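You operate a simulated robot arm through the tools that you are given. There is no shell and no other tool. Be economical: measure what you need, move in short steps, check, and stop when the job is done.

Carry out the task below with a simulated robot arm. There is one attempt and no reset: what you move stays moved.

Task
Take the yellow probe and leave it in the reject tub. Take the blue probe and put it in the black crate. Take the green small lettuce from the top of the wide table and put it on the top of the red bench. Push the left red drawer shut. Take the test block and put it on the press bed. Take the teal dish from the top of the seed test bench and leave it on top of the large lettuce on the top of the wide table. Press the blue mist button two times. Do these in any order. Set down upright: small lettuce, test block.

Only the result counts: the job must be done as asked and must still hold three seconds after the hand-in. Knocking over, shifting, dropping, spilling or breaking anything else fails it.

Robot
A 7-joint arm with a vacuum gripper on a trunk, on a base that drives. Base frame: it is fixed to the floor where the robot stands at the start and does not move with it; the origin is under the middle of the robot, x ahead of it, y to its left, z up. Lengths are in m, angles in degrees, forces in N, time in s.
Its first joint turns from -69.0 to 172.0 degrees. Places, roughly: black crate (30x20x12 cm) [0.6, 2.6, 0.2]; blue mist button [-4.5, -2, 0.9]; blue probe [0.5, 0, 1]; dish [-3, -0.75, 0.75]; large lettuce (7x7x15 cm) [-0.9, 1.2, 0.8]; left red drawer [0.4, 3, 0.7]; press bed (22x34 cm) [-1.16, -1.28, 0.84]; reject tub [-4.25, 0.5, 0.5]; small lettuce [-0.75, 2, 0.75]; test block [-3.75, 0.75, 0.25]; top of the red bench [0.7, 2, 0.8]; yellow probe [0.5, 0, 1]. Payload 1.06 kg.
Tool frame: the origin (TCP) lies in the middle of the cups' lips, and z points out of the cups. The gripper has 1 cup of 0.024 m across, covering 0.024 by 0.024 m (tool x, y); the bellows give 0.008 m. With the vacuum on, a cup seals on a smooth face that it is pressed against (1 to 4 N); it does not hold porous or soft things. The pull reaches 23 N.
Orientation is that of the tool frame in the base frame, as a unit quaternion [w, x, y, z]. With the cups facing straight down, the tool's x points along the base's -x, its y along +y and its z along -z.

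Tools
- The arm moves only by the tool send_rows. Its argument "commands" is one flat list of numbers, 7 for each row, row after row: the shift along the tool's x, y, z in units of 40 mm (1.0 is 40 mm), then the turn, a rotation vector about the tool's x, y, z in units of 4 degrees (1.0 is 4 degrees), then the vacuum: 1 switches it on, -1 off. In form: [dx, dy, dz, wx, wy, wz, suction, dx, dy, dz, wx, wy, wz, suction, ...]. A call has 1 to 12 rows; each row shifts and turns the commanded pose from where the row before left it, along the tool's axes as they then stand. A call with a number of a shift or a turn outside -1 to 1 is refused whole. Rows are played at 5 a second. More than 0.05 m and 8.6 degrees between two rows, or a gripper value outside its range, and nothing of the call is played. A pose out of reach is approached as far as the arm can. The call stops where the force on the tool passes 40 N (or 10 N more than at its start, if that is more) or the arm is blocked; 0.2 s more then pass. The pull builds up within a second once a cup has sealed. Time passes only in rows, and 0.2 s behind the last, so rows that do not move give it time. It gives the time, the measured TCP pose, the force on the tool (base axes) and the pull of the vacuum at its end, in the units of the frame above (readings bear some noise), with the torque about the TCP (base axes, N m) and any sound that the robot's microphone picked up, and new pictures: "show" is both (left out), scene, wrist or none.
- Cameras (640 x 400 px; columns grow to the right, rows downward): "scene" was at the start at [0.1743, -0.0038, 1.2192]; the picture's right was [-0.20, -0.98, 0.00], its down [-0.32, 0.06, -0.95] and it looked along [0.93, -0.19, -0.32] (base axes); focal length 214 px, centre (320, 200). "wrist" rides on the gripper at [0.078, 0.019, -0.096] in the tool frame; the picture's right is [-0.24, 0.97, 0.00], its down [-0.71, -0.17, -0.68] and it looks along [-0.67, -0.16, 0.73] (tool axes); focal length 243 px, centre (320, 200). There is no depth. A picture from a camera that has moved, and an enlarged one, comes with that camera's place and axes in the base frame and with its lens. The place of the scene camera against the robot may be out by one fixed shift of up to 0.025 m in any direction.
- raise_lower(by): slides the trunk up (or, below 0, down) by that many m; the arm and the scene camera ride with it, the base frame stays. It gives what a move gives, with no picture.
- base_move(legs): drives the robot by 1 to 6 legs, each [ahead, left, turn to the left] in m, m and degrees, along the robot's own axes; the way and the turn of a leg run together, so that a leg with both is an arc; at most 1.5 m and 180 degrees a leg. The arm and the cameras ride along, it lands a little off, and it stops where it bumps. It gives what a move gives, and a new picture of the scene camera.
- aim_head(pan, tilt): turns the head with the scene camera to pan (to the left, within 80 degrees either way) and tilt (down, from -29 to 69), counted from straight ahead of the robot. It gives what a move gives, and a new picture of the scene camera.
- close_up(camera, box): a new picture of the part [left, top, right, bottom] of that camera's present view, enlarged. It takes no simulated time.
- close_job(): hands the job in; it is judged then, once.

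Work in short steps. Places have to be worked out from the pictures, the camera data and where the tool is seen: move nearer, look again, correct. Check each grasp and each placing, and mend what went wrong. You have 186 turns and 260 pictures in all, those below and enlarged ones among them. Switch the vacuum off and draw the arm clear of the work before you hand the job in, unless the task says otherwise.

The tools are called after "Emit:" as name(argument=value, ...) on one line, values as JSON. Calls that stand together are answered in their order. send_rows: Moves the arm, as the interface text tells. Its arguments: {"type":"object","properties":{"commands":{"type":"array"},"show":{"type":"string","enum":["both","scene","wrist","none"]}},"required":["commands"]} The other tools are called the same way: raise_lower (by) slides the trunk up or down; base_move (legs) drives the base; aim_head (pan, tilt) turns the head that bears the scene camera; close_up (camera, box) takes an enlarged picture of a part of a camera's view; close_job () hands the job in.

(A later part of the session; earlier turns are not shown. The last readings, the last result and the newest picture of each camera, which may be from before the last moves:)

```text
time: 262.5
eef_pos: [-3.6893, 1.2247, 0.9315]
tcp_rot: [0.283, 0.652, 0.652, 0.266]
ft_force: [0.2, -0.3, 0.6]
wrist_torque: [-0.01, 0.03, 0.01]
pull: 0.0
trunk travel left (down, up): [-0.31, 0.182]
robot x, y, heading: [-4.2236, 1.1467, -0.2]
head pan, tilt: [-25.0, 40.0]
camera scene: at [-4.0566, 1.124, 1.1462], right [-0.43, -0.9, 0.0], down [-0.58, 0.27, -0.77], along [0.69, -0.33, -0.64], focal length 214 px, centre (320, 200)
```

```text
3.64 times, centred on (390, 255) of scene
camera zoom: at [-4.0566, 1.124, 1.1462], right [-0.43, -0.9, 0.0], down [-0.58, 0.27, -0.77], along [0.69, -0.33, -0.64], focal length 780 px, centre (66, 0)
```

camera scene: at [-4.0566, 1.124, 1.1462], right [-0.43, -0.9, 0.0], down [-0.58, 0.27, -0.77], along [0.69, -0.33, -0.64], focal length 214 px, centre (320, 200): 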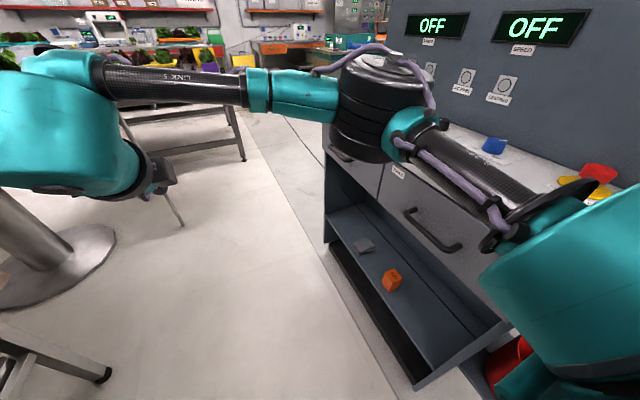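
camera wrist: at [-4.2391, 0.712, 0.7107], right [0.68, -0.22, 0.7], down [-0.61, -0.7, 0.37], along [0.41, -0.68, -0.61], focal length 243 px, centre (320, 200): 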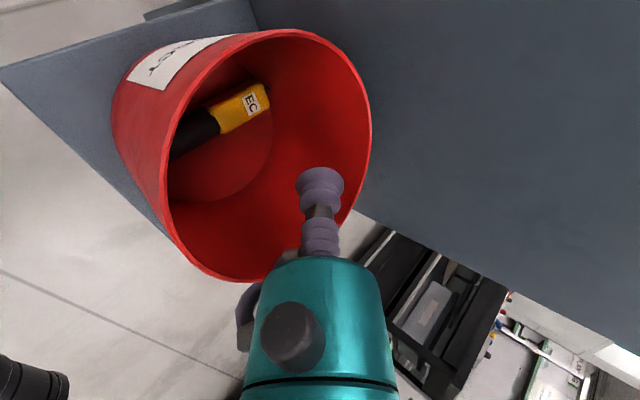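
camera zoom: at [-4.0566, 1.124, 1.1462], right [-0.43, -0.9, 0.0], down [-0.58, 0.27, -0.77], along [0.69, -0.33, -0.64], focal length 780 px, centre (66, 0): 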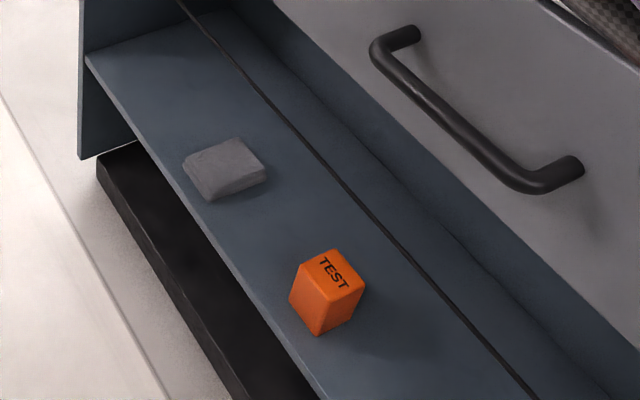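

The orange TEST block (≈5 cm square) is on the low shelf at about (-3.74, 0.61), aligned with the axes. I fold the arm in first, then turn to face it.

Emit:
send_rows(commands=[0, -0.45, -0.42, 1, 0, 0, -1, 0, -0.48, -0.38, 1, 0, 0, -1, 0, -0.5, -0.35, 1, 0, 0, -1, 0, -0.52, -0.32, 1, 0, 0, -1, 0, -0.54, -0.28, 1, 0, 0, -1, 0, -0.56, -0.25, 1, 0, 0, -1, 0, -0.58, -0.2, 1, 0, 0, -1, 0, -0.6, -0.15, 1, 0, 0, -1, 0, -0.6, -0.1, 1, 0, 0, -1, 0, -0.6, -0.05, 1, 0, 0, -1, 0, -0.6, 0, 1, 0, 0, -1], show="none")

Emit:
base_move(legs=[[0, 0.1, 0], [0, 0, -90], [0, 0.4, 0]])

Emit:
aim_head(pan=0, tilt=50)

```text
time: 264.9
eef_pos: [-3.9573, 1.2277, 0.9143]
tcp_rot: [0.018, 0.711, 0.703, 0.002]
ft_force: [-0.3, -0.3, -0.5]
wrist_torque: [0.02, 0.0, 0.0]
pull: 0.0
trunk travel left (down, up): [-0.31, 0.182]
robot x, y, heading: [-4.2243, 1.1471, -0.3]
head pan, tilt: [-25.0, 40.0]
```

```text
time: 269.6
eef_pos: [-4.108, 0.9635, 0.9125]
tcp_rot: [0.009, 0.998, 0.067, -0.008]
ft_force: [0.6, 0.4, -0.2]
wrist_torque: [0.01, 0.0, 0.01]
pull: 0.0
trunk travel left (down, up): [-0.31, 0.182]
robot x, y, heading: [-4.2279, 1.2285, -82.2]
head pan, tilt: [-25.0, 40.0]
stopped in leg 2: the robot was blocked; the commanded pose is now the measured one
camera scene: at [-4.2484, 1.0489, 1.144], right [-0.96, 0.29, 0.0], down [0.19, 0.62, -0.76], along [-0.22, -0.72, -0.65], focal length 214 px, centre (320, 200)
```

scene: 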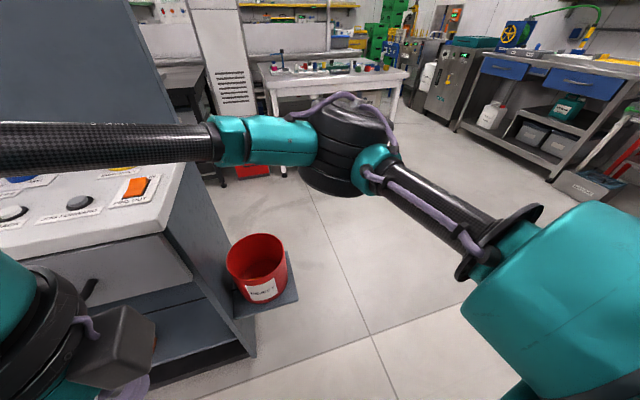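

```text
time: 270.5
eef_pos: [-4.1088, 0.9637, 0.9113]
tcp_rot: [0.008, 0.998, 0.066, -0.008]
ft_force: [0.2, -0.5, 1.0]
wrist_torque: [-0.01, 0.01, 0.0]
pull: 0.0
trunk travel left (down, up): [-0.31, 0.182]
robot x, y, heading: [-4.2266, 1.2302, -82.0]
head pan, tilt: [0.0, 50.0]
camera scene: at [-4.2131, 1.0535, 1.1294], right [-0.99, -0.14, -0.01], down [-0.1, 0.77, -0.63], along [0.09, -0.63, -0.77], focal length 214 px, centre (320, 200)
```

scene: 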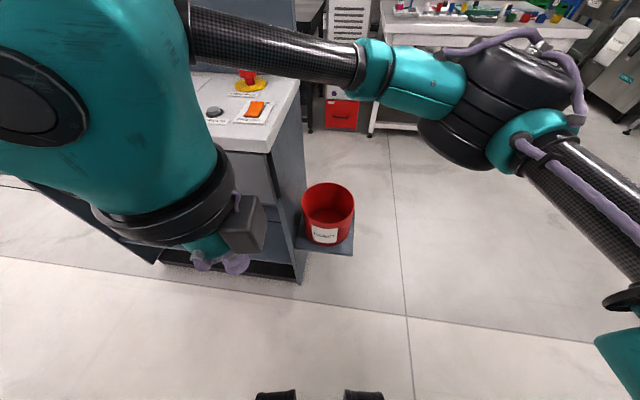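

The base brushed something behind while turning (stopped at -82°). I raise the arm for clearance, move forward a little, finish the turn and strafe toward the block.

Emit:
raise_lower(by=0.16)

Emit:
base_move(legs=[[0.07, 0, 0], [0, 0, -8], [0, 0.38, 0]])

```text
time: 272.4
eef_pos: [-4.1067, 0.9759, 1.0756]
tcp_rot: [0.015, 0.998, 0.067, -0.01]
ft_force: [-0.3, -0.4, -0.4]
wrist_torque: [0.0, -0.01, -0.03]
pull: 0.0
trunk travel left (down, up): [-0.47, 0.022]
robot x, y, heading: [-4.2237, 1.2295, -82.2]
head pan, tilt: [0.0, 50.0]
```

```text
time: 277.4
eef_pos: [-3.7558, 0.8959, 1.0746]
tcp_rot: [0.014, 1.0, 0.002, -0.011]
ft_force: [0.2, 0.5, 0.2]
wrist_torque: [0.05, 0.02, 0.0]
pull: 0.0
trunk travel left (down, up): [-0.47, 0.022]
robot x, y, heading: [-3.8416, 1.1625, -89.4]
head pan, tilt: [0.0, 50.0]
camera scene: at [-3.849, 1.0739, 1.3071], right [-1.0, -0.01, 0.0], down [-0.01, 0.77, -0.64], along [0.01, -0.64, -0.77], focal length 214 px, centre (320, 200)
```

scene: 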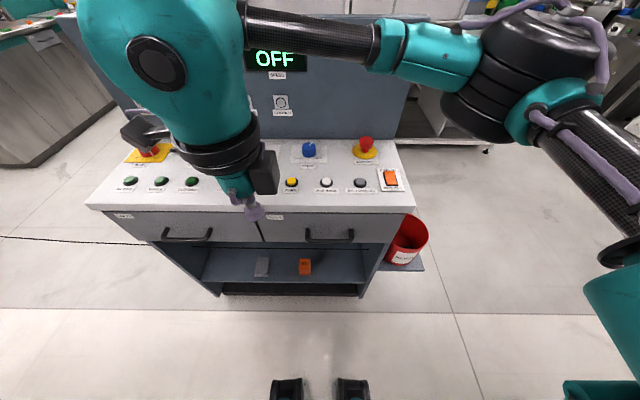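

Clear view: the block is at about (-3.765, 0.633) on a shelf at z≈0.22, with the drawers' underside at z≈0.63. I back off slightly, lower the trunk, and look.

Emit:
base_move(legs=[[-0.07, 0, 0]])

Emit:
raise_lower(by=-0.46)

Emit:
send_rows(commands=[0, 0.1, 0.3, -1, 0, 0, -1, 0, 0.1, 0.3, -1, 0, 0, -1, 0, 0.1, 0.3, -1, 0, 0, -1, 0, 0.1, 0.3, -1, 0, 0, -1, 0, 0.1, 0.3, -1, 0, 0, -1, 0, 0, 0.3, -1, 0, 0, -1, 0, 0, 0.3, -1, 0, 0, -1, 0, 0, 0.3, -1, 0, 0, -1, 0, 0, 0.3, -1, 0, 0, -1, 0, -0.1, 0.3, -1, 0, 0, -1, 0, -0.1, 0.3, -1, 0, 0, -1, 0, -0.1, 0.3, -1, 0, 0, -1], show="both")

```text
time: 278.4
eef_pos: [-3.7576, 0.9665, 1.0753]
tcp_rot: [0.015, 1.0, 0.003, -0.012]
ft_force: [-0.1, -0.1, -0.1]
wrist_torque: [-0.02, 0.01, 0.0]
pull: 0.0
trunk travel left (down, up): [-0.47, 0.022]
robot x, y, heading: [-3.844, 1.2329, -89.3]
head pan, tilt: [0.0, 50.0]
camera scene: at [-3.8499, 1.1453, 1.3072], right [-1.0, -0.01, 0.0], down [-0.01, 0.77, -0.64], along [0.01, -0.64, -0.77], focal length 214 px, centre (320, 200)
```

scene: 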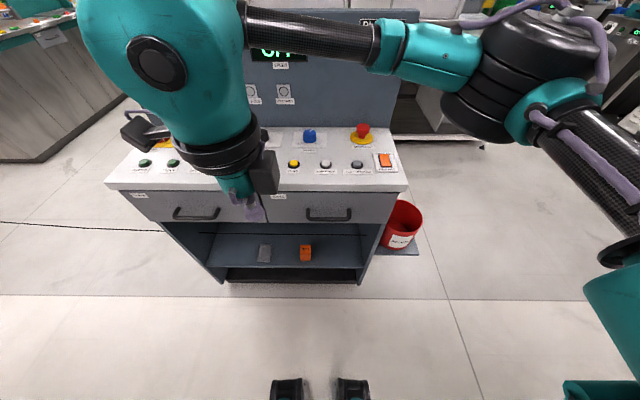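

```text
refused: -0.46 is not a number from -0.4 to 0.4
```

```text
time: 281.1
eef_pos: [-3.7595, 0.8988, 0.943]
tcp_rot: [0.42, 0.907, 0.007, -0.008]
ft_force: [-0.1, -0.6, 0.3]
wrist_torque: [-0.01, 0.01, 0.0]
pull: 0.1
trunk travel left (down, up): [-0.47, 0.022]
robot x, y, heading: [-3.8496, 1.23, -89.7]
head pan, tilt: [0.0, 50.0]
camera scene: at [-3.8498, 1.1443, 1.3071], right [-1.0, -0.01, 0.0], down [-0.01, 0.77, -0.64], along [0.01, -0.64, -0.77], focal length 214 px, centre (320, 200)
camera wrist: at [-3.6807, 0.9583, 1.0181], right [-0.22, -0.63, 0.75], down [-0.7, 0.63, 0.33], along [-0.68, -0.46, -0.58], focal length 243 px, centre (320, 200)
```

scene: 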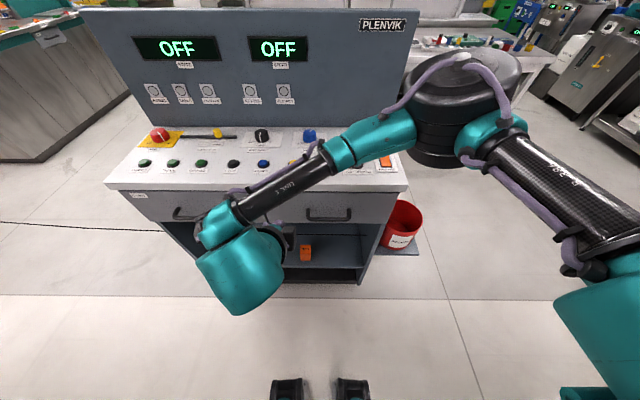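
wrist: 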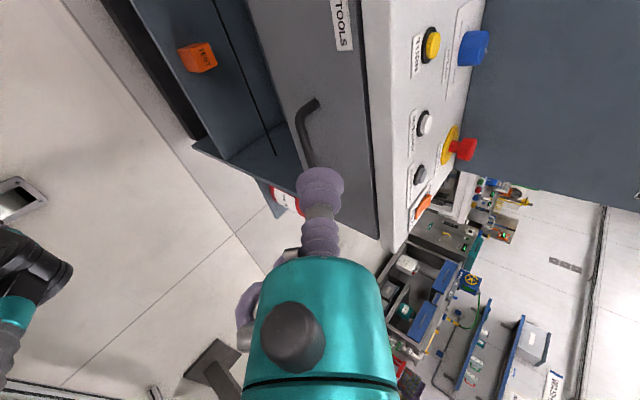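

The trunk call was too big and refused; the arm posture is fine. I lower the trunk in two steps.

Emit:
raise_lower(by=-0.4)

Emit:
raise_lower(by=-0.065)

Emit:
send_rows(commands=[0, -0.55, 0.45, 0, 0, 0, -1, 0, -0.55, 0.45, 0, 0, 0, -1, 0, -0.55, 0.45, 0, 0, 0, -1, 0, -0.55, 0.45, 0, 0, 0, -1, 0, 0, 0, 0, 0, 0, -1], show="both")

```text
time: 284.9
eef_pos: [-3.7608, 0.9007, 0.5426]
tcp_rot: [0.421, 0.907, 0.006, -0.009]
ft_force: [0.2, -0.8, -0.1]
wrist_torque: [-0.01, 0.0, -0.01]
pull: 0.0
trunk travel left (down, up): [-0.07, 0.422]
robot x, y, heading: [-3.8442, 1.2351, -88.9]
head pan, tilt: [0.0, 50.0]
```

```text
time: 285.9
eef_pos: [-3.7596, 0.8984, 0.478]
tcp_rot: [0.421, 0.907, 0.008, -0.009]
ft_force: [-0.7, -0.7, -0.5]
wrist_torque: [0.0, -0.01, 0.0]
pull: 0.1
trunk travel left (down, up): [-0.005, 0.487]
robot x, y, heading: [-3.8453, 1.2322, -89.4]
head pan, tilt: [0.0, 50.0]
```

```text
time: 287.1
eef_pos: [-3.7633, 0.9015, 0.3635]
tcp_rot: [0.42, 0.907, 0.007, -0.009]
ft_force: [-0.8, -0.2, -0.1]
wrist_torque: [-0.01, 0.01, 0.01]
pull: 0.1
trunk travel left (down, up): [-0.005, 0.487]
robot x, y, heading: [-3.8422, 1.2331, -89.4]
head pan, tilt: [0.0, 50.0]
camera scene: at [-3.8483, 0.9823, 0.8204], right [-1.0, -0.01, 0.0], down [-0.01, 0.77, -0.64], along [0.01, -0.64, -0.77], focal length 214 px, centre (320, 200)
camera wrist: at [-3.6837, 0.9615, 0.4388], right [-0.22, -0.63, 0.75], down [-0.7, 0.63, 0.33], along [-0.68, -0.45, -0.58], focal length 243 px, centre (320, 200)
```

scene: 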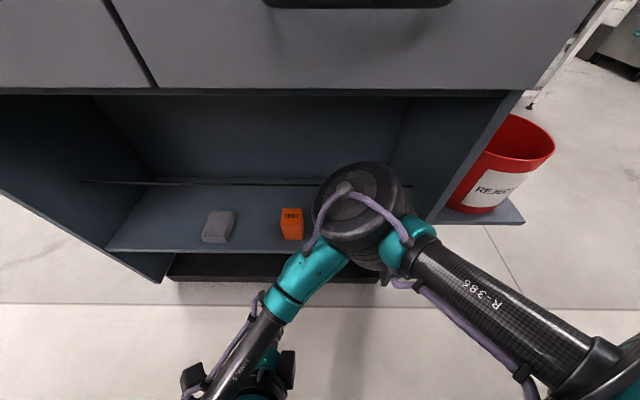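
wrist: 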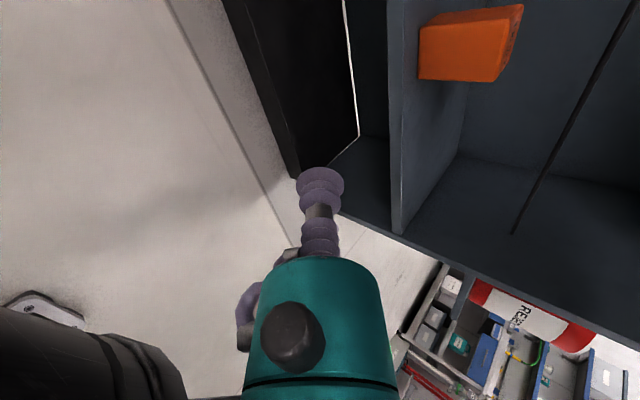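

The elbow is near the drawer front; extending the arm brings it back. I extend 10 cm and flatten the pitch to ~30°.

Emit:
send_rows(commands=[0, 0.4, 0.48, -0.6, 0, 0, -1, 0, 0.38, 0.5, -0.6, 0, 0, -1, 0, 0.35, 0.52, -0.6, 0, 0, -1, 0, 0.32, 0.54, -0.6, 0, 0, -1, 0, 0, 0, 0, 0, 0, -1], show="both")

```text
time: 288.3
eef_pos: [-3.7626, 0.8011, 0.3609]
tcp_rot: [0.495, 0.869, 0.008, -0.009]
ft_force: [0.8, -0.1, -0.1]
wrist_torque: [0.03, 0.02, 0.04]
pull: 0.0
trunk travel left (down, up): [-0.005, 0.487]
robot x, y, heading: [-3.8433, 1.2324, -89.4]
head pan, tilt: [0.0, 50.0]
camera scene: at [-3.8483, 0.9823, 0.8204], right [-1.0, -0.01, 0.0], down [-0.01, 0.77, -0.64], along [0.01, -0.64, -0.77], focal length 214 px, centre (320, 200)
camera wrist: at [-3.6822, 0.8724, 0.4241], right [-0.21, -0.5, 0.84], down [-0.71, 0.67, 0.22], along [-0.67, -0.55, -0.5], focal length 243 px, centre (320, 200)
```

scene: 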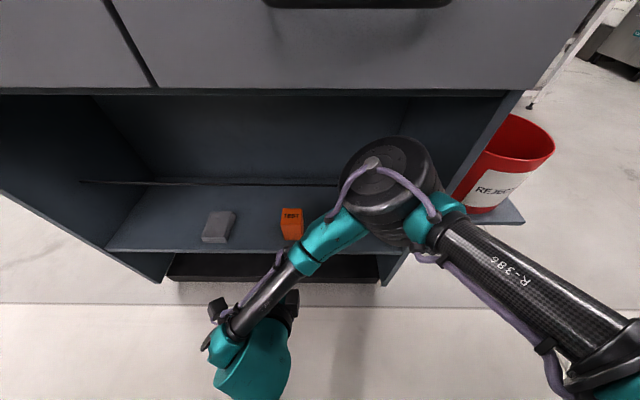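
wrist: 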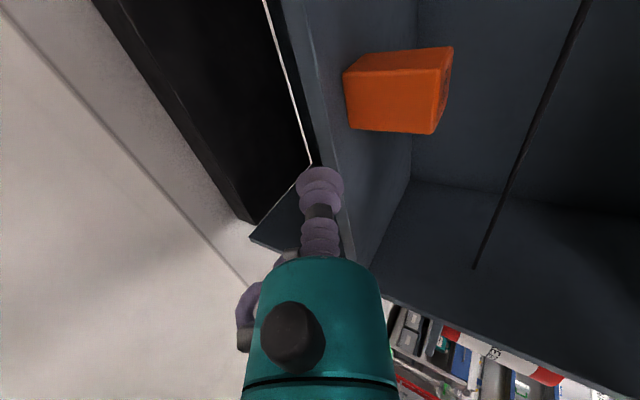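

Triangulating two wrist views, the block's front face is at about (-3.764, 0.69, 0.361), so the shelf is at z≈0.33. I flatten the pitch toward ~12° while staying 10 cm away.

Emit:
send_rows(commands=[0, 0, 0, -0.9, 0, 0, -1, 0, 0, 0, -0.9, 0, 0, -1, 0, 0, 0, -0.9, 0, 0, -1, 0, 0, 0, -0.9, 0, 0, -1, 0, 0, 0, -0.9, 0, 0, -1, 0, 0, 0, 0, 0, 0, -1], show="both")

```text
time: 289.7
eef_pos: [-3.7667, 0.7993, 0.3639]
tcp_rot: [0.623, 0.782, 0.008, -0.008]
ft_force: [-0.3, -1.3, 0.0]
wrist_torque: [0.01, -0.03, 0.01]
pull: 0.0
out of reach, approached as far as the arm can: row 5
trunk travel left (down, up): [-0.005, 0.487]
robot x, y, heading: [-3.8479, 1.2313, -89.4]
head pan, tilt: [0.0, 50.0]
camera scene: at [-3.8483, 0.9823, 0.8204], right [-1.0, -0.01, 0.0], down [-0.01, 0.77, -0.64], along [0.01, -0.64, -0.77], focal length 214 px, centre (320, 200)
camera wrist: at [-3.6873, 0.8874, 0.4036], right [-0.21, -0.22, 0.95], down [-0.71, 0.7, 0.0], along [-0.67, -0.68, -0.3], focal length 243 px, centre (320, 200)
```

scene: 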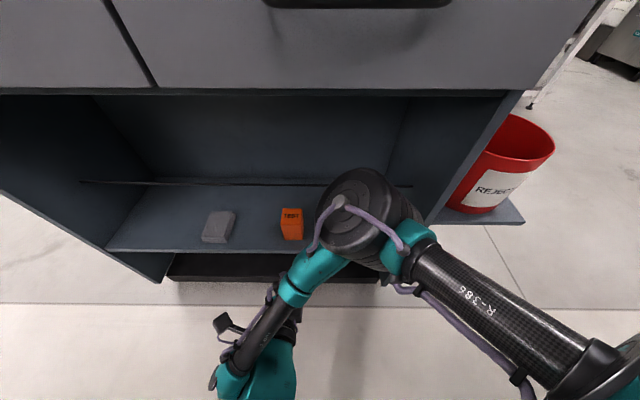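
wrist: 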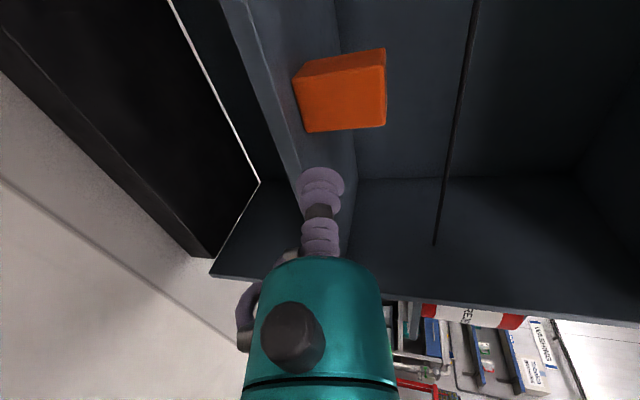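

Pitch is now 13° and the face centre is confirmed at (-3.767, 0.69, 0.363). I move forward 8 cm horizontally.

Emit:
send_rows(commands=[0, 0.11, 0.49, 0, 0, 0, -1, 0, 0.11, 0.49, 0, 0, 0, -1, 0, 0.11, 0.49, 0, 0, 0, -1, 0, 0.11, 0.49, 0, 0, 0, -1, 0, 0, 0, 0, 0, 0, -1], show="both")

```text
time: 290.9
eef_pos: [-3.7648, 0.7168, 0.364]
tcp_rot: [0.624, 0.781, 0.009, -0.007]
ft_force: [0.4, 0.4, -1.1]
wrist_torque: [0.01, -0.04, 0.02]
pull: 0.0
trunk travel left (down, up): [-0.005, 0.487]
robot x, y, heading: [-3.8433, 1.2312, -89.5]
head pan, tilt: [0.0, 50.0]
camera scene: at [-3.8483, 0.9823, 0.8204], right [-1.0, -0.01, 0.0], down [-0.01, 0.77, -0.64], along [0.01, -0.64, -0.77], focal length 214 px, centre (320, 200)
camera wrist: at [-3.687, 0.8055, 0.403], right [-0.21, -0.22, 0.95], down [-0.71, 0.7, 0.0], along [-0.67, -0.68, -0.3], focal length 243 px, centre (320, 200)
```

scene: 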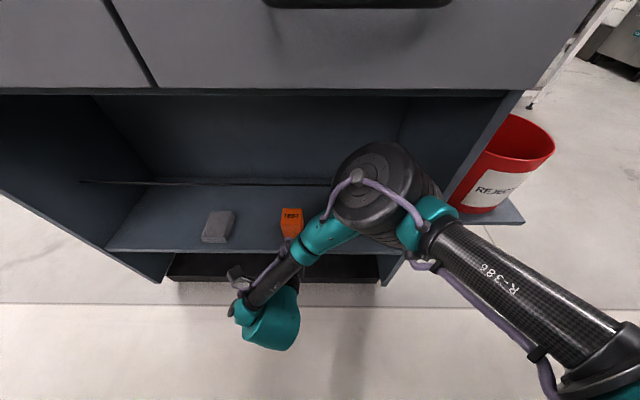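
wrist: 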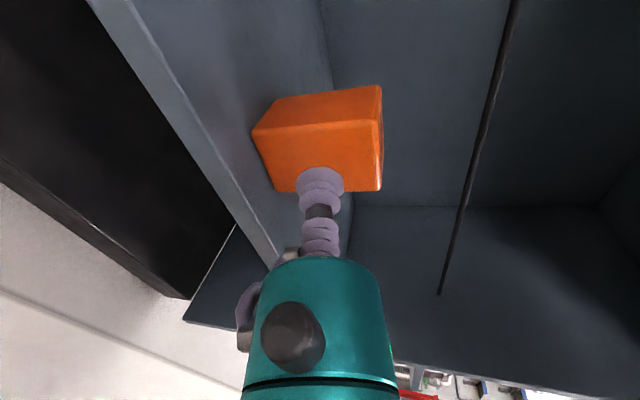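

Well lined up. I advance 3 cm in small steps with the vacuum on.

Emit:
send_rows(commands=[0.05, 0.03, 0.15, -0.2, 0, 0, 1, 0, 0.03, 0.15, -0.2, 0, 0, 1, 0, 0.03, 0.15, 0, 0, 0, 1, 0, 0.03, 0.15, 0, 0, 0, 1, 0, 0.02, 0.1, 0, 0, 0, 1, 0, 0, 0, 0, 0, 0, 1, 0, 0, 0, 0, 0, 0, 1], show="wrist")

```text
time: 292.5
eef_pos: [-3.7627, 0.6899, 0.3637]
tcp_rot: [0.635, 0.772, 0.009, -0.008]
ft_force: [1.0, 0.8, -0.5]
wrist_torque: [-0.01, -0.01, -0.01]
pull: 0.0
trunk travel left (down, up): [-0.005, 0.487]
robot x, y, heading: [-3.8436, 1.2311, -89.5]
head pan, tilt: [0.0, 50.0]
camera wrist: at [-3.6839, 0.7804, 0.4], right [-0.21, -0.19, 0.96], down [-0.71, 0.7, -0.02], along [-0.67, -0.69, -0.28], focal length 243 px, centre (320, 200)
```

wrist: 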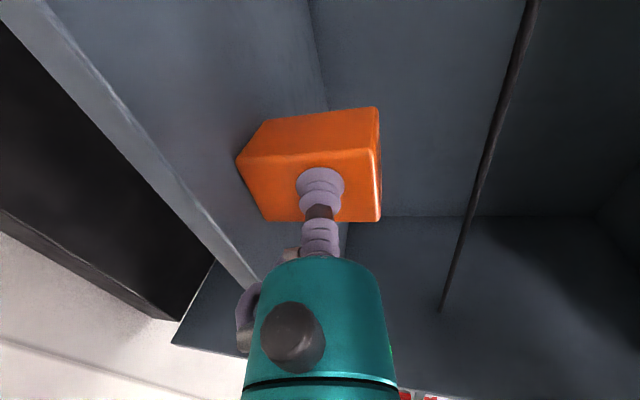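

Cup is centred on the face, not yet touching. I continue a bit more.

Emit:
send_rows(commands=[0, 0.02, 0.12, 0, 0, 0, 1, 0, 0.02, 0.12, 0, 0, 0, 1, 0, 0.02, 0.12, 0, 0, 0, 1, 0, 0.02, 0.1, 0, 0, 0, 1, 0, 0, 0, 0, 0, 0, 1, 0, 0, 0, 0, 0, 0, 1], show="wrist")

```text
time: 293.9
eef_pos: [-3.7635, 0.6709, 0.3641]
tcp_rot: [0.635, 0.772, 0.01, -0.007]
ft_force: [-0.1, -1.4, 0.5]
wrist_torque: [-0.06, -0.02, -0.04]
pull: 22.5
trunk travel left (down, up): [-0.005, 0.487]
robot x, y, heading: [-3.8428, 1.2276, -89.3]
head pan, tilt: [0.0, 50.0]
camera wrist: at [-3.6856, 0.7616, 0.3996], right [-0.21, -0.19, 0.96], down [-0.71, 0.7, -0.02], along [-0.67, -0.69, -0.28], focal length 243 px, centre (320, 200)
```

wrist: 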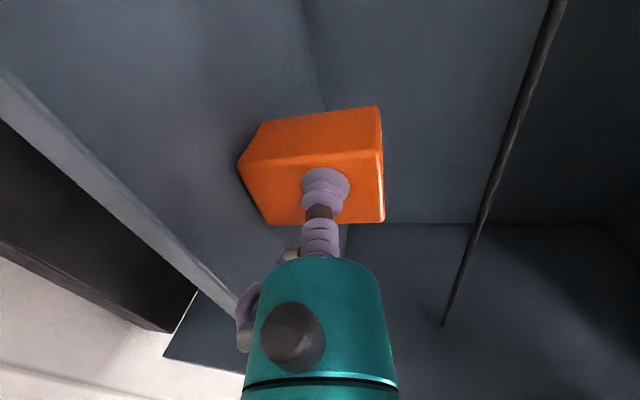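

Sealed at 22.5 N. I lift 3 cm and look at the force/hold.

Emit:
raise_lower(by=0.03)

Emit:
close_up(camera="wrist", box=[0, 0, 640, 400])

Emit:
close_up(camera="scene", box=[160, 60, 560, 310])

```text
time: 294.7
eef_pos: [-3.7617, 0.6709, 0.3936]
tcp_rot: [0.635, 0.772, 0.009, -0.007]
ft_force: [-0.1, 0.3, -1.6]
wrist_torque: [-0.06, 0.01, 0.0]
pull: 22.8
trunk travel left (down, up): [-0.035, 0.457]
robot x, y, heading: [-3.8436, 1.2318, -89.4]
head pan, tilt: [0.0, 50.0]
```

```text
1.00 times, centred on (320, 200) of wrist (not enlarged: the box is as wide or as high as the picture)
camera zoom: at [-3.684, 0.7616, 0.4296], right [-0.21, -0.19, 0.96], down [-0.71, 0.7, -0.02], along [-0.67, -0.69, -0.28], focal length 243 px, centre (320, 200)
```

zoom: 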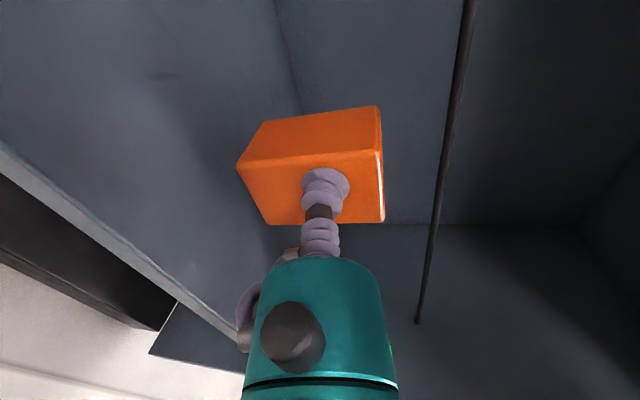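

```text
1.60 times, centred on (360, 185) of scene
camera zoom: at [-3.8483, 0.9869, 0.8414], right [-1.0, -0.01, 0.0], down [-0.01, 0.77, -0.64], along [0.01, -0.64, -0.77], focal length 343 px, centre (256, 224)
```

zoom: 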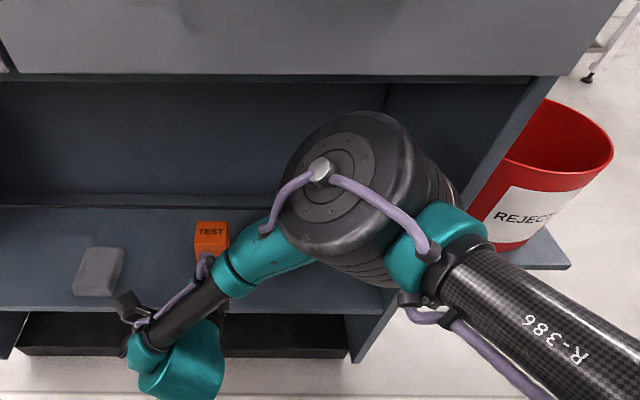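

The block is held. I back the base off 0.1 m.

Emit:
base_move(legs=[[-0.1, 0, 0]])

```text
time: 295.8
eef_pos: [-3.762, 0.7717, 0.3933]
tcp_rot: [0.635, 0.772, 0.01, -0.006]
ft_force: [0.9, -0.3, -2.4]
wrist_torque: [-0.1, 0.0, -0.01]
pull: 23.1
trunk travel left (down, up): [-0.035, 0.457]
robot x, y, heading: [-3.8451, 1.3353, -89.0]
head pan, tilt: [0.0, 50.0]
camera scene: at [-3.8491, 1.0873, 0.8414], right [-1.0, -0.01, 0.0], down [-0.01, 0.77, -0.64], along [0.01, -0.64, -0.77], focal length 214 px, centre (320, 200)
```

scene: 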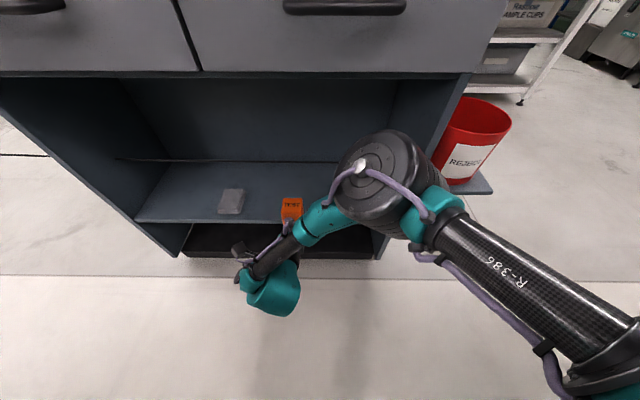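

No bump. I back off a bit more, then raise.

Emit:
base_move(legs=[[-0.08, 0, 0]])

Emit:
raise_lower(by=0.35)

Emit:
aim_head(pan=50, tilt=25)

```text
time: 296.9
eef_pos: [-3.7566, 0.8505, 0.3932]
tcp_rot: [0.636, 0.771, 0.011, -0.006]
ft_force: [-0.3, -0.4, -0.7]
wrist_torque: [-0.07, 0.01, 0.03]
pull: 22.8
trunk travel left (down, up): [-0.035, 0.457]
robot x, y, heading: [-3.8419, 1.4154, -89.6]
head pan, tilt: [0.0, 50.0]
camera scene: at [-3.844, 1.1661, 0.8414], right [-1.0, -0.01, 0.0], down [-0.01, 0.77, -0.64], along [0.01, -0.64, -0.77], focal length 214 px, centre (320, 200)
```

scene: 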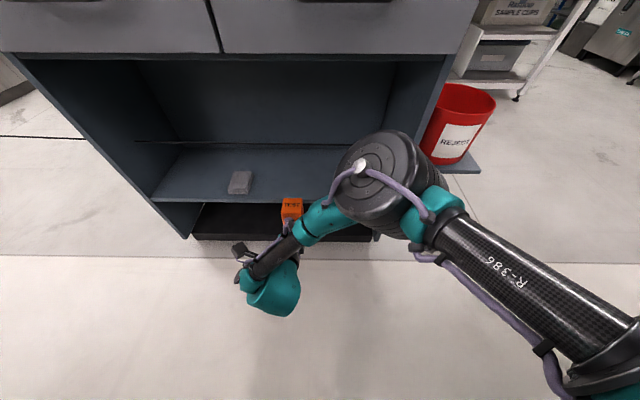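

```text
time: 300.3
eef_pos: [-3.7568, 0.8515, 0.7433]
tcp_rot: [0.635, 0.773, 0.011, -0.005]
ft_force: [-0.3, -0.1, -1.2]
wrist_torque: [-0.07, 0.02, 0.03]
pull: 23.0
trunk travel left (down, up): [-0.385, 0.107]
robot x, y, heading: [-3.8418, 1.4114, -89.3]
head pan, tilt: [0.0, 50.0]
```

```text
time: 301.5
eef_pos: [-3.7556, 0.8511, 0.7438]
tcp_rot: [0.636, 0.772, 0.012, -0.005]
ft_force: [-0.4, 0.4, -0.3]
wrist_torque: [-0.06, -0.04, 0.01]
pull: 22.8
trunk travel left (down, up): [-0.385, 0.107]
robot x, y, heading: [-3.8413, 1.4142, -89.1]
head pan, tilt: [50.0, 25.0]
camera scene: at [-3.7751, 1.2884, 1.2463], right [-0.63, -0.77, 0.0], down [-0.33, 0.27, -0.91], along [0.7, -0.57, -0.42], focal length 214 px, centre (320, 200)
```

scene: 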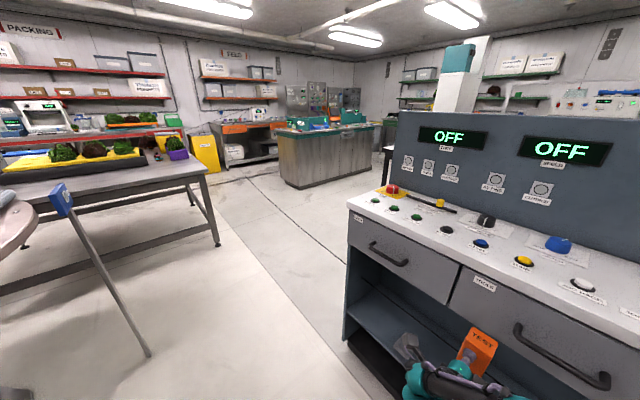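

Holding the TEST block. I turn left, thread past the console's end and into the main aisle toward the press station.

Emit:
base_move(legs=[[0, 0, 89], [0, -0.28, 0], [0.85, 0, 0], [0, -0.8, 0]])

Emit:
aim_head(pan=-20, tilt=22)

```text
time: 303.6
eef_pos: [-3.4714, 0.9562, 0.7364]
tcp_rot: [0.612, 0.747, 0.211, 0.153]
ft_force: [1.2, -0.5, -0.5]
wrist_torque: [-0.01, 0.03, 0.02]
pull: 22.7
trunk travel left (down, up): [-0.385, 0.107]
robot x, y, heading: [-3.8282, 1.4091, -59.3]
head pan, tilt: [50.0, 25.0]
stopped in leg 1: the robot was blocked; the commanded pose is now the measured one
camera scene: at [-3.6907, 1.3286, 1.2442], right [-0.17, -0.99, 0.0], down [-0.43, 0.08, -0.9], along [0.89, -0.15, -0.43], focal length 214 px, centre (320, 200)
```

scene: 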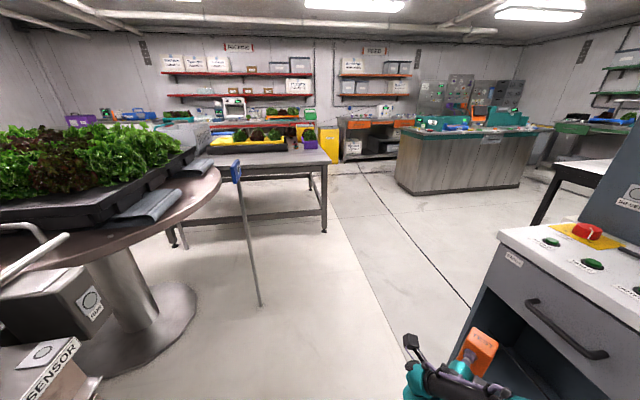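

```text
time: 305.0
eef_pos: [-3.4694, 0.9546, 0.7339]
tcp_rot: [0.61, 0.747, 0.213, 0.153]
ft_force: [0.0, -0.3, -2.1]
wrist_torque: [-0.03, 0.0, 0.0]
pull: 23.2
trunk travel left (down, up): [-0.385, 0.107]
robot x, y, heading: [-3.833, 1.4062, -59.5]
head pan, tilt: [-20.0, 22.0]
camera scene: at [-3.7618, 1.252, 1.2485], right [-0.98, -0.19, 0.01], down [-0.08, 0.38, -0.92], along [0.17, -0.91, -0.39], focal length 214 px, centre (320, 200)
```

scene: 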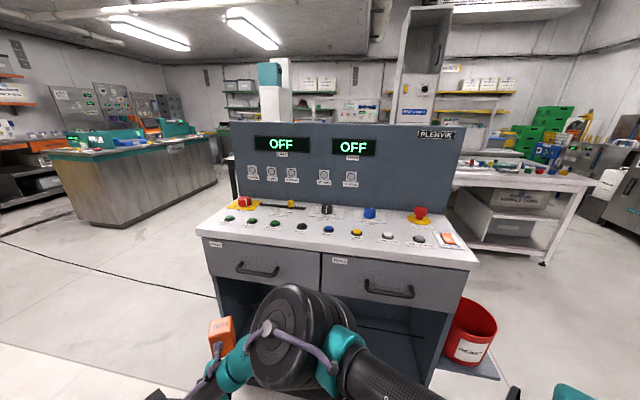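

The base's rear touches the conveyor when turning here. I shift 10 cm toward the console first, then continue turning.

Emit:
base_move(legs=[[0.085, -0.05, 0], [0, 0, 30], [0, -0.08, 0], [0, 0, 30]])

```text
time: 310.1
eef_pos: [-3.3109, 1.3313, 0.7435]
tcp_rot: [0.45, 0.534, 0.558, 0.449]
ft_force: [0.2, -0.1, -1.0]
wrist_torque: [0.02, -0.06, 0.03]
pull: 22.8
trunk travel left (down, up): [-0.385, 0.107]
robot x, y, heading: [-3.8701, 1.2419, 1.7]
head pan, tilt: [-20.0, 22.0]
camera scene: at [-3.7089, 1.228, 1.2512], right [-0.31, -0.95, 0.0], down [-0.36, 0.12, -0.93], along [0.88, -0.29, -0.37], focal length 214 px, centre (320, 200)
```

scene: 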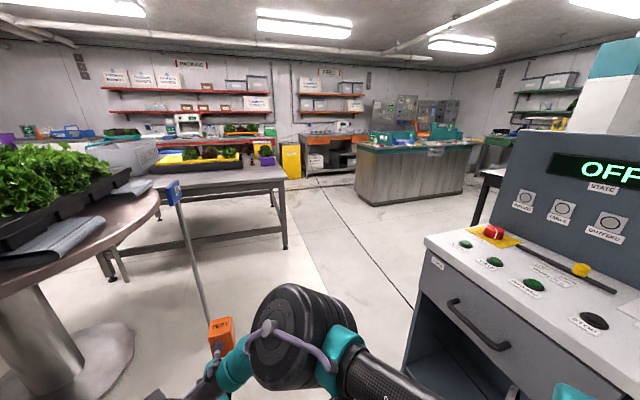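

Turned. I go right 0.15, forward 0.85 past the console's end, then right into the main aisle.

Emit:
base_move(legs=[[0, -0.14, -1.5], [0.88, 0, 0], [0, -0.8, 0]])

Emit:
aim_head(pan=-10, tilt=20)

```text
time: 323.4
eef_pos: [-2.4094, 0.3582, 0.7427]
tcp_rot: [0.462, 0.55, 0.543, 0.436]
ft_force: [0.5, 0.1, -0.4]
wrist_torque: [-0.02, -0.04, 0.01]
pull: 22.7
trunk travel left (down, up): [-0.385, 0.107]
robot x, y, heading: [-2.9738, 0.2977, -1.5]
head pan, tilt: [-20.0, 22.0]
camera scene: at [-2.814, 0.2758, 1.2512], right [-0.37, -0.93, 0.0], down [-0.35, 0.14, -0.93], along [0.86, -0.34, -0.37], focal length 214 px, centre (320, 200)
```

scene: 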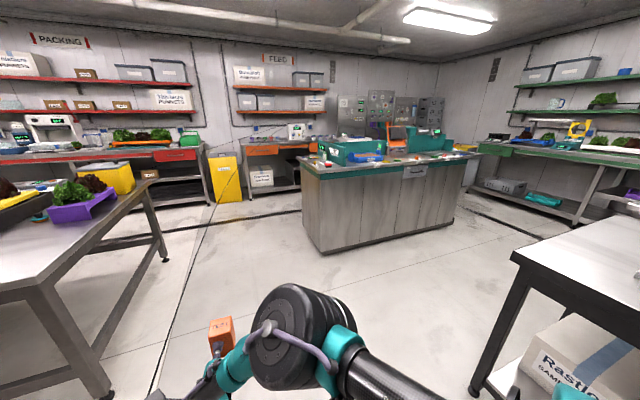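

```text
time: 324.1
eef_pos: [-2.4094, 0.3565, 0.7434]
tcp_rot: [0.462, 0.549, 0.543, 0.436]
ft_force: [-0.1, 0.6, -0.9]
wrist_torque: [-0.01, -0.05, 0.01]
pull: 23.3
trunk travel left (down, up): [-0.385, 0.107]
robot x, y, heading: [-2.9709, 0.297, -1.7]
head pan, tilt: [-10.0, 20.0]
camera scene: at [-2.8091, 0.2912, 1.2544], right [-0.2, -0.98, 0.0], down [-0.34, 0.07, -0.94], along [0.92, -0.19, -0.34], focal length 214 px, centre (320, 200)
```

scene: 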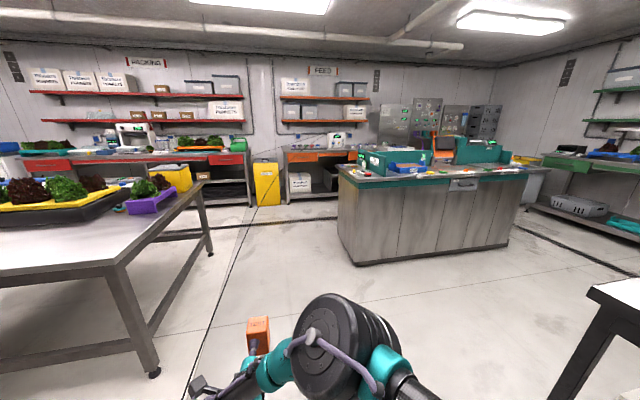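

The island station ahead holds the press. I zoom in on its top.

Emit:
close_up(camera="scene", box=[330, 110, 550, 250])

```text
2.86 times, centred on (440, 180) of scene
camera zoom: at [-2.8091, 0.2912, 1.2544], right [-0.2, -0.98, 0.0], down [-0.34, 0.07, -0.94], along [0.92, -0.19, -0.34], focal length 613 px, centre (-23, 257)
```

zoom: 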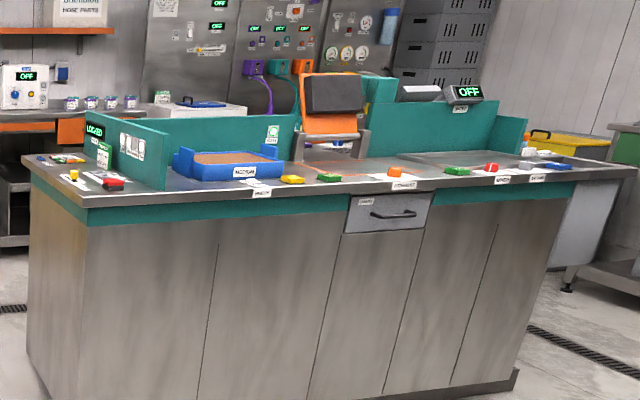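

I raise the block to ~z 0.98, then drive to the island's west side in front of the press.

Emit:
raise_lower(by=0.1)

Emit:
send_rows(commands=[0, 0.9, -0.15, 0, 0, 0, 1, 0, 0.9, -0.15, 0, 0, 0, 1, 0, 0.9, -0.15, 0, 0, 0, 1, 0, 0.9, -0.15, 0, 0, 0, 1], show="none")

Emit:
base_move(legs=[[0.95, 0, 1.5], [0, -0.8, 0], [0, -0.8, 0]])

```text
time: 325.4
eef_pos: [-2.411, 0.3581, 0.8429]
tcp_rot: [0.462, 0.55, 0.543, 0.436]
ft_force: [0.0, -0.1, -0.8]
wrist_torque: [0.02, -0.05, 0.0]
pull: 23.0
trunk travel left (down, up): [-0.485, 0.007]
robot x, y, heading: [-2.9729, 0.2951, -1.2]
head pan, tilt: [-10.0, 20.0]
```

```text
time: 326.4
eef_pos: [-2.4077, 0.3622, 0.9869]
tcp_rot: [0.463, 0.549, 0.543, 0.435]
ft_force: [0.4, 0.2, -0.8]
wrist_torque: [0.0, -0.06, 0.01]
pull: 22.7
trunk travel left (down, up): [-0.485, 0.007]
robot x, y, heading: [-2.9727, 0.2956, -1.3]
head pan, tilt: [-10.0, 20.0]
```

```text
time: 345.2
eef_pos: [-1.4289, -1.1912, 0.986]
tcp_rot: [0.453, 0.539, 0.554, 0.445]
ft_force: [-0.2, -0.4, -1.7]
wrist_torque: [0.02, -0.01, -0.04]
pull: 23.2
trunk travel left (down, up): [-0.485, 0.007]
robot x, y, heading: [-1.9927, -1.2786, 0.5]
head pan, tilt: [-10.0, 20.0]
camera scene: at [-1.8984, -1.279, 1.3676], right [-0.16, -0.99, 0.0], down [-0.34, 0.05, -0.94], along [0.93, -0.15, -0.34], focal length 214 px, centre (320, 200)
```

scene: 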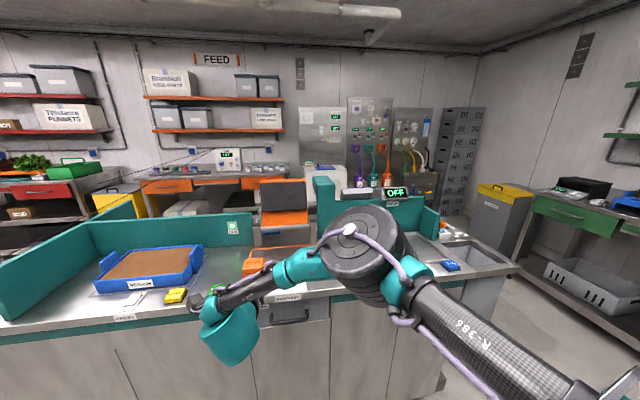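

I look closer at the press area.

Emit:
aim_head(pan=5, tilt=30)

Emit:
close_up(camera="scene", box=[220, 120, 460, 270])

Emit:
close_up(camera="wrist", box=[0, 0, 640, 400])

```text
time: 345.9
eef_pos: [-1.4289, -1.1905, 0.9844]
tcp_rot: [0.453, 0.538, 0.554, 0.446]
ft_force: [-0.8, 0.8, -1.2]
wrist_torque: [0.04, -0.02, -0.01]
pull: 23.5
trunk travel left (down, up): [-0.485, 0.007]
robot x, y, heading: [-1.9952, -1.2762, 1.0]
head pan, tilt: [5.0, 30.0]
camera scene: at [-1.9005, -1.2549, 1.3516], right [0.1, -0.99, 0.0], down [-0.5, -0.05, -0.87], along [0.86, 0.09, -0.5], focal length 214 px, centre (320, 200)
```

scene: 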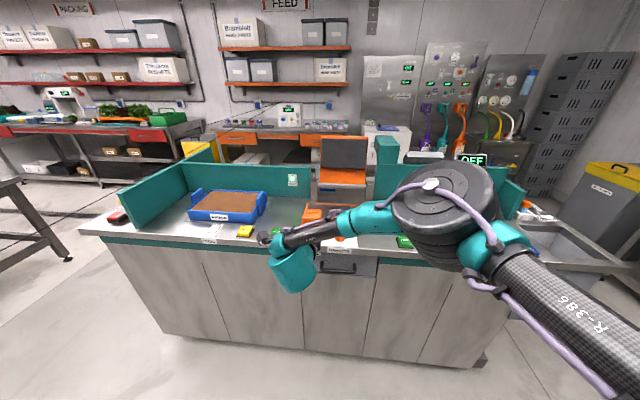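

```text
2.67 times, centred on (340, 195) of scene
camera zoom: at [-1.9005, -1.2549, 1.3516], right [0.1, -0.99, 0.0], down [-0.5, -0.05, -0.87], along [0.86, 0.09, -0.5], focal length 572 px, centre (267, 213)
```

zoom: 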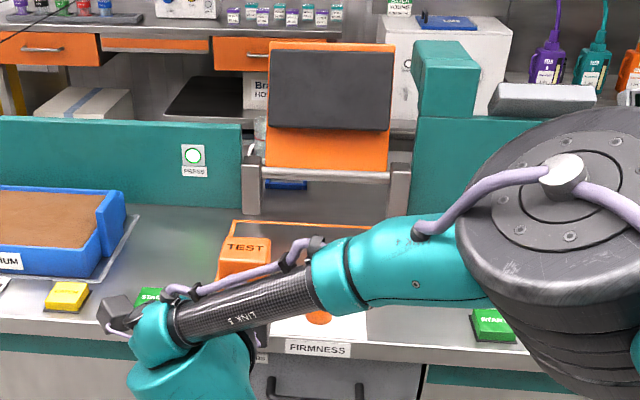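

```text
1.00 times, centred on (320, 200) of wrist (not enlarged: the box is as wide or as high as the picture)
camera zoom: at [-1.5209, -1.1127, 1.0221], right [0.19, -0.21, 0.96], down [-0.7, -0.72, -0.02], along [0.69, -0.66, -0.28], focal length 243 px, centre (320, 200)
```

zoom: 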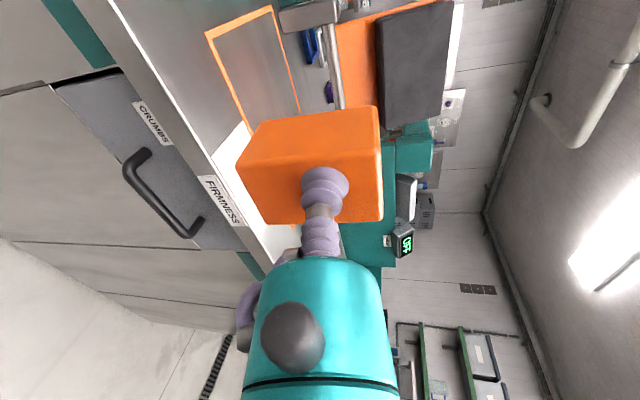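

The press bed (orange outline) spans x≈-1.26..-1.04, y≈-1.46..-1.12. To keep the gripper clear of the orange FIRMNESS button at (-1.31, -1.26), I'll set the block at about (-1.14, -1.165). I drive forward while high.

Emit:
base_move(legs=[[0.26, 0.02, -0.8]])

Emit:
close_up(camera="wrist", box=[0, 0, 640, 400])

```text
time: 347.8
eef_pos: [-1.1683, -1.1771, 0.9854]
tcp_rot: [0.457, 0.543, 0.55, 0.44]
ft_force: [0.3, 0.0, -1.1]
wrist_torque: [0.06, -0.04, -0.01]
pull: 22.8
trunk travel left (down, up): [-0.485, 0.007]
robot x, y, heading: [-1.7339, -1.2553, 0.0]
head pan, tilt: [5.0, 30.0]
camera scene: at [-1.6397, -1.2341, 1.3515], right [0.09, -1.0, 0.0], down [-0.5, -0.04, -0.87], along [0.86, 0.07, -0.5], focal length 214 px, centre (320, 200)
```

scene: 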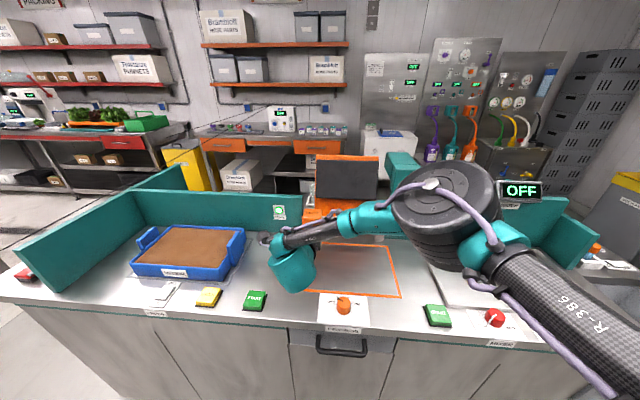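

```text
1.00 times, centred on (320, 200) of wrist (not enlarged: the box is as wide or as high as the picture)
camera zoom: at [-1.2576, -1.0985, 1.0217], right [0.19, -0.22, 0.96], down [-0.71, -0.7, -0.02], along [0.68, -0.68, -0.28], focal length 243 px, centre (320, 200)
```

zoom: 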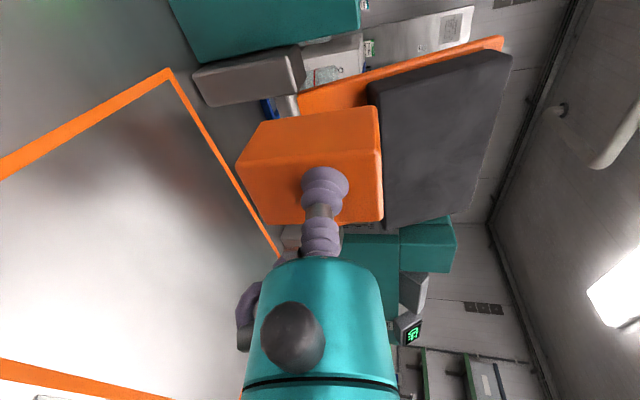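

The bed surface is at z≈0.854 with its far-left corner at (-1.075, -1.132). I lower 7 cm with the trunk, drawing back 1.5 cm.

Emit:
send_rows(commands=[0, -0.08, -0.37, 0, 0, 0, 1], show="none")

Emit:
raise_lower(by=-0.065)

Emit:
close_up(camera="wrist", box=[0, 0, 640, 400])

Emit:
close_up(camera="scene", box=[220, 180, 440, 340])

```text
time: 348.2
eef_pos: [-1.1843, -1.1782, 0.9869]
tcp_rot: [0.456, 0.543, 0.55, 0.441]
ft_force: [-0.4, -0.6, -1.3]
wrist_torque: [-0.01, -0.02, 0.0]
pull: 22.7
trunk travel left (down, up): [-0.485, 0.007]
robot x, y, heading: [-1.7331, -1.2528, -0.2]
head pan, tilt: [5.0, 30.0]
```

```text
time: 349.2
eef_pos: [-1.1838, -1.177, 0.9207]
tcp_rot: [0.457, 0.543, 0.55, 0.441]
ft_force: [-0.1, -0.5, -1.4]
wrist_torque: [-0.02, -0.04, 0.02]
pull: 23.0
trunk travel left (down, up): [-0.42, 0.072]
robot x, y, heading: [-1.7332, -1.2575, -0.3]
head pan, tilt: [5.0, 30.0]
```

```text
1.00 times, centred on (320, 200) of wrist (not enlarged: the box is as wide or as high as the picture)
camera zoom: at [-1.2732, -1.0985, 0.957], right [0.19, -0.22, 0.96], down [-0.71, -0.7, -0.02], along [0.68, -0.68, -0.28], focal length 243 px, centre (320, 200)
```

zoom: 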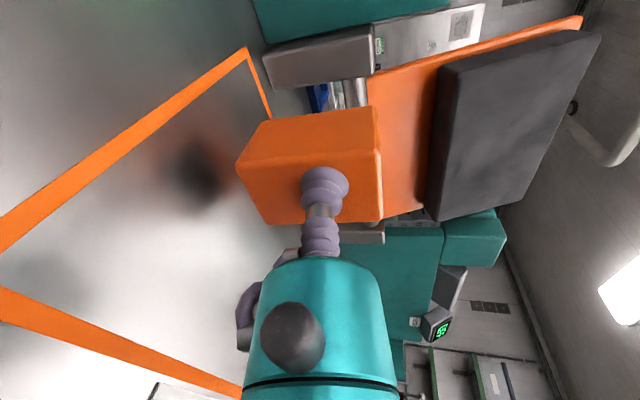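

```text
2.50 times, centred on (330, 260) of scene
camera zoom: at [-1.5852, -1.2342, 1.2784], right [0.09, -1.0, 0.0], down [-0.5, -0.04, -0.87], along [0.86, 0.07, -0.5], focal length 536 px, centre (295, 50)
```

zoom: 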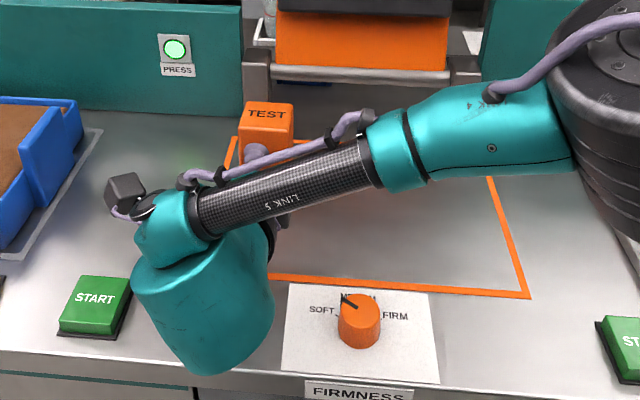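

The block is over the bed. I lower in small steps toward contact.

Emit:
send_rows(commands=[0, -0.2, 0.04, 0, 0, 0, 1, 0, -0.2, 0.04, 0, 0, 0, 1, 0, -0.15, 0.03, 0, 0, 0, 1, 0, -0.1, 0.02, 0, 0, 0, 1, 0, 0, 0, 0, 0, 0, 1], show="wrist")

```text
time: 350.4
eef_pos: [-1.1849, -1.1789, 0.8951]
tcp_rot: [0.456, 0.543, 0.549, 0.442]
ft_force: [-1.4, 0.9, 1.8]
wrist_torque: [-0.08, -0.17, 0.04]
pull: 22.7
trunk travel left (down, up): [-0.42, 0.072]
robot x, y, heading: [-1.7337, -1.2551, -0.1]
head pan, tilt: [5.0, 30.0]
camera wrist: at [-1.2737, -1.0994, 0.9308], right [0.19, -0.22, 0.96], down [-0.71, -0.7, -0.02], along [0.68, -0.68, -0.28], focal length 243 px, centre (320, 200)
```

wrist: 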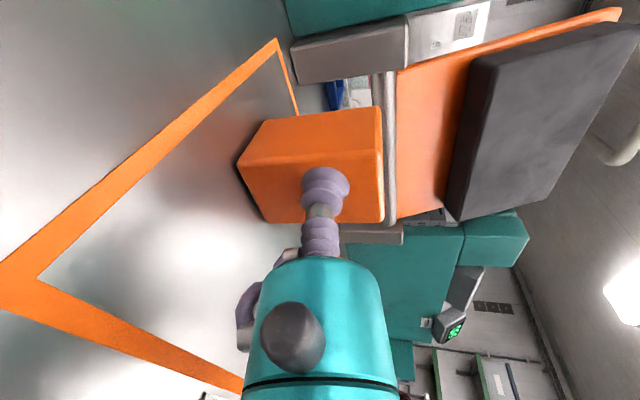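

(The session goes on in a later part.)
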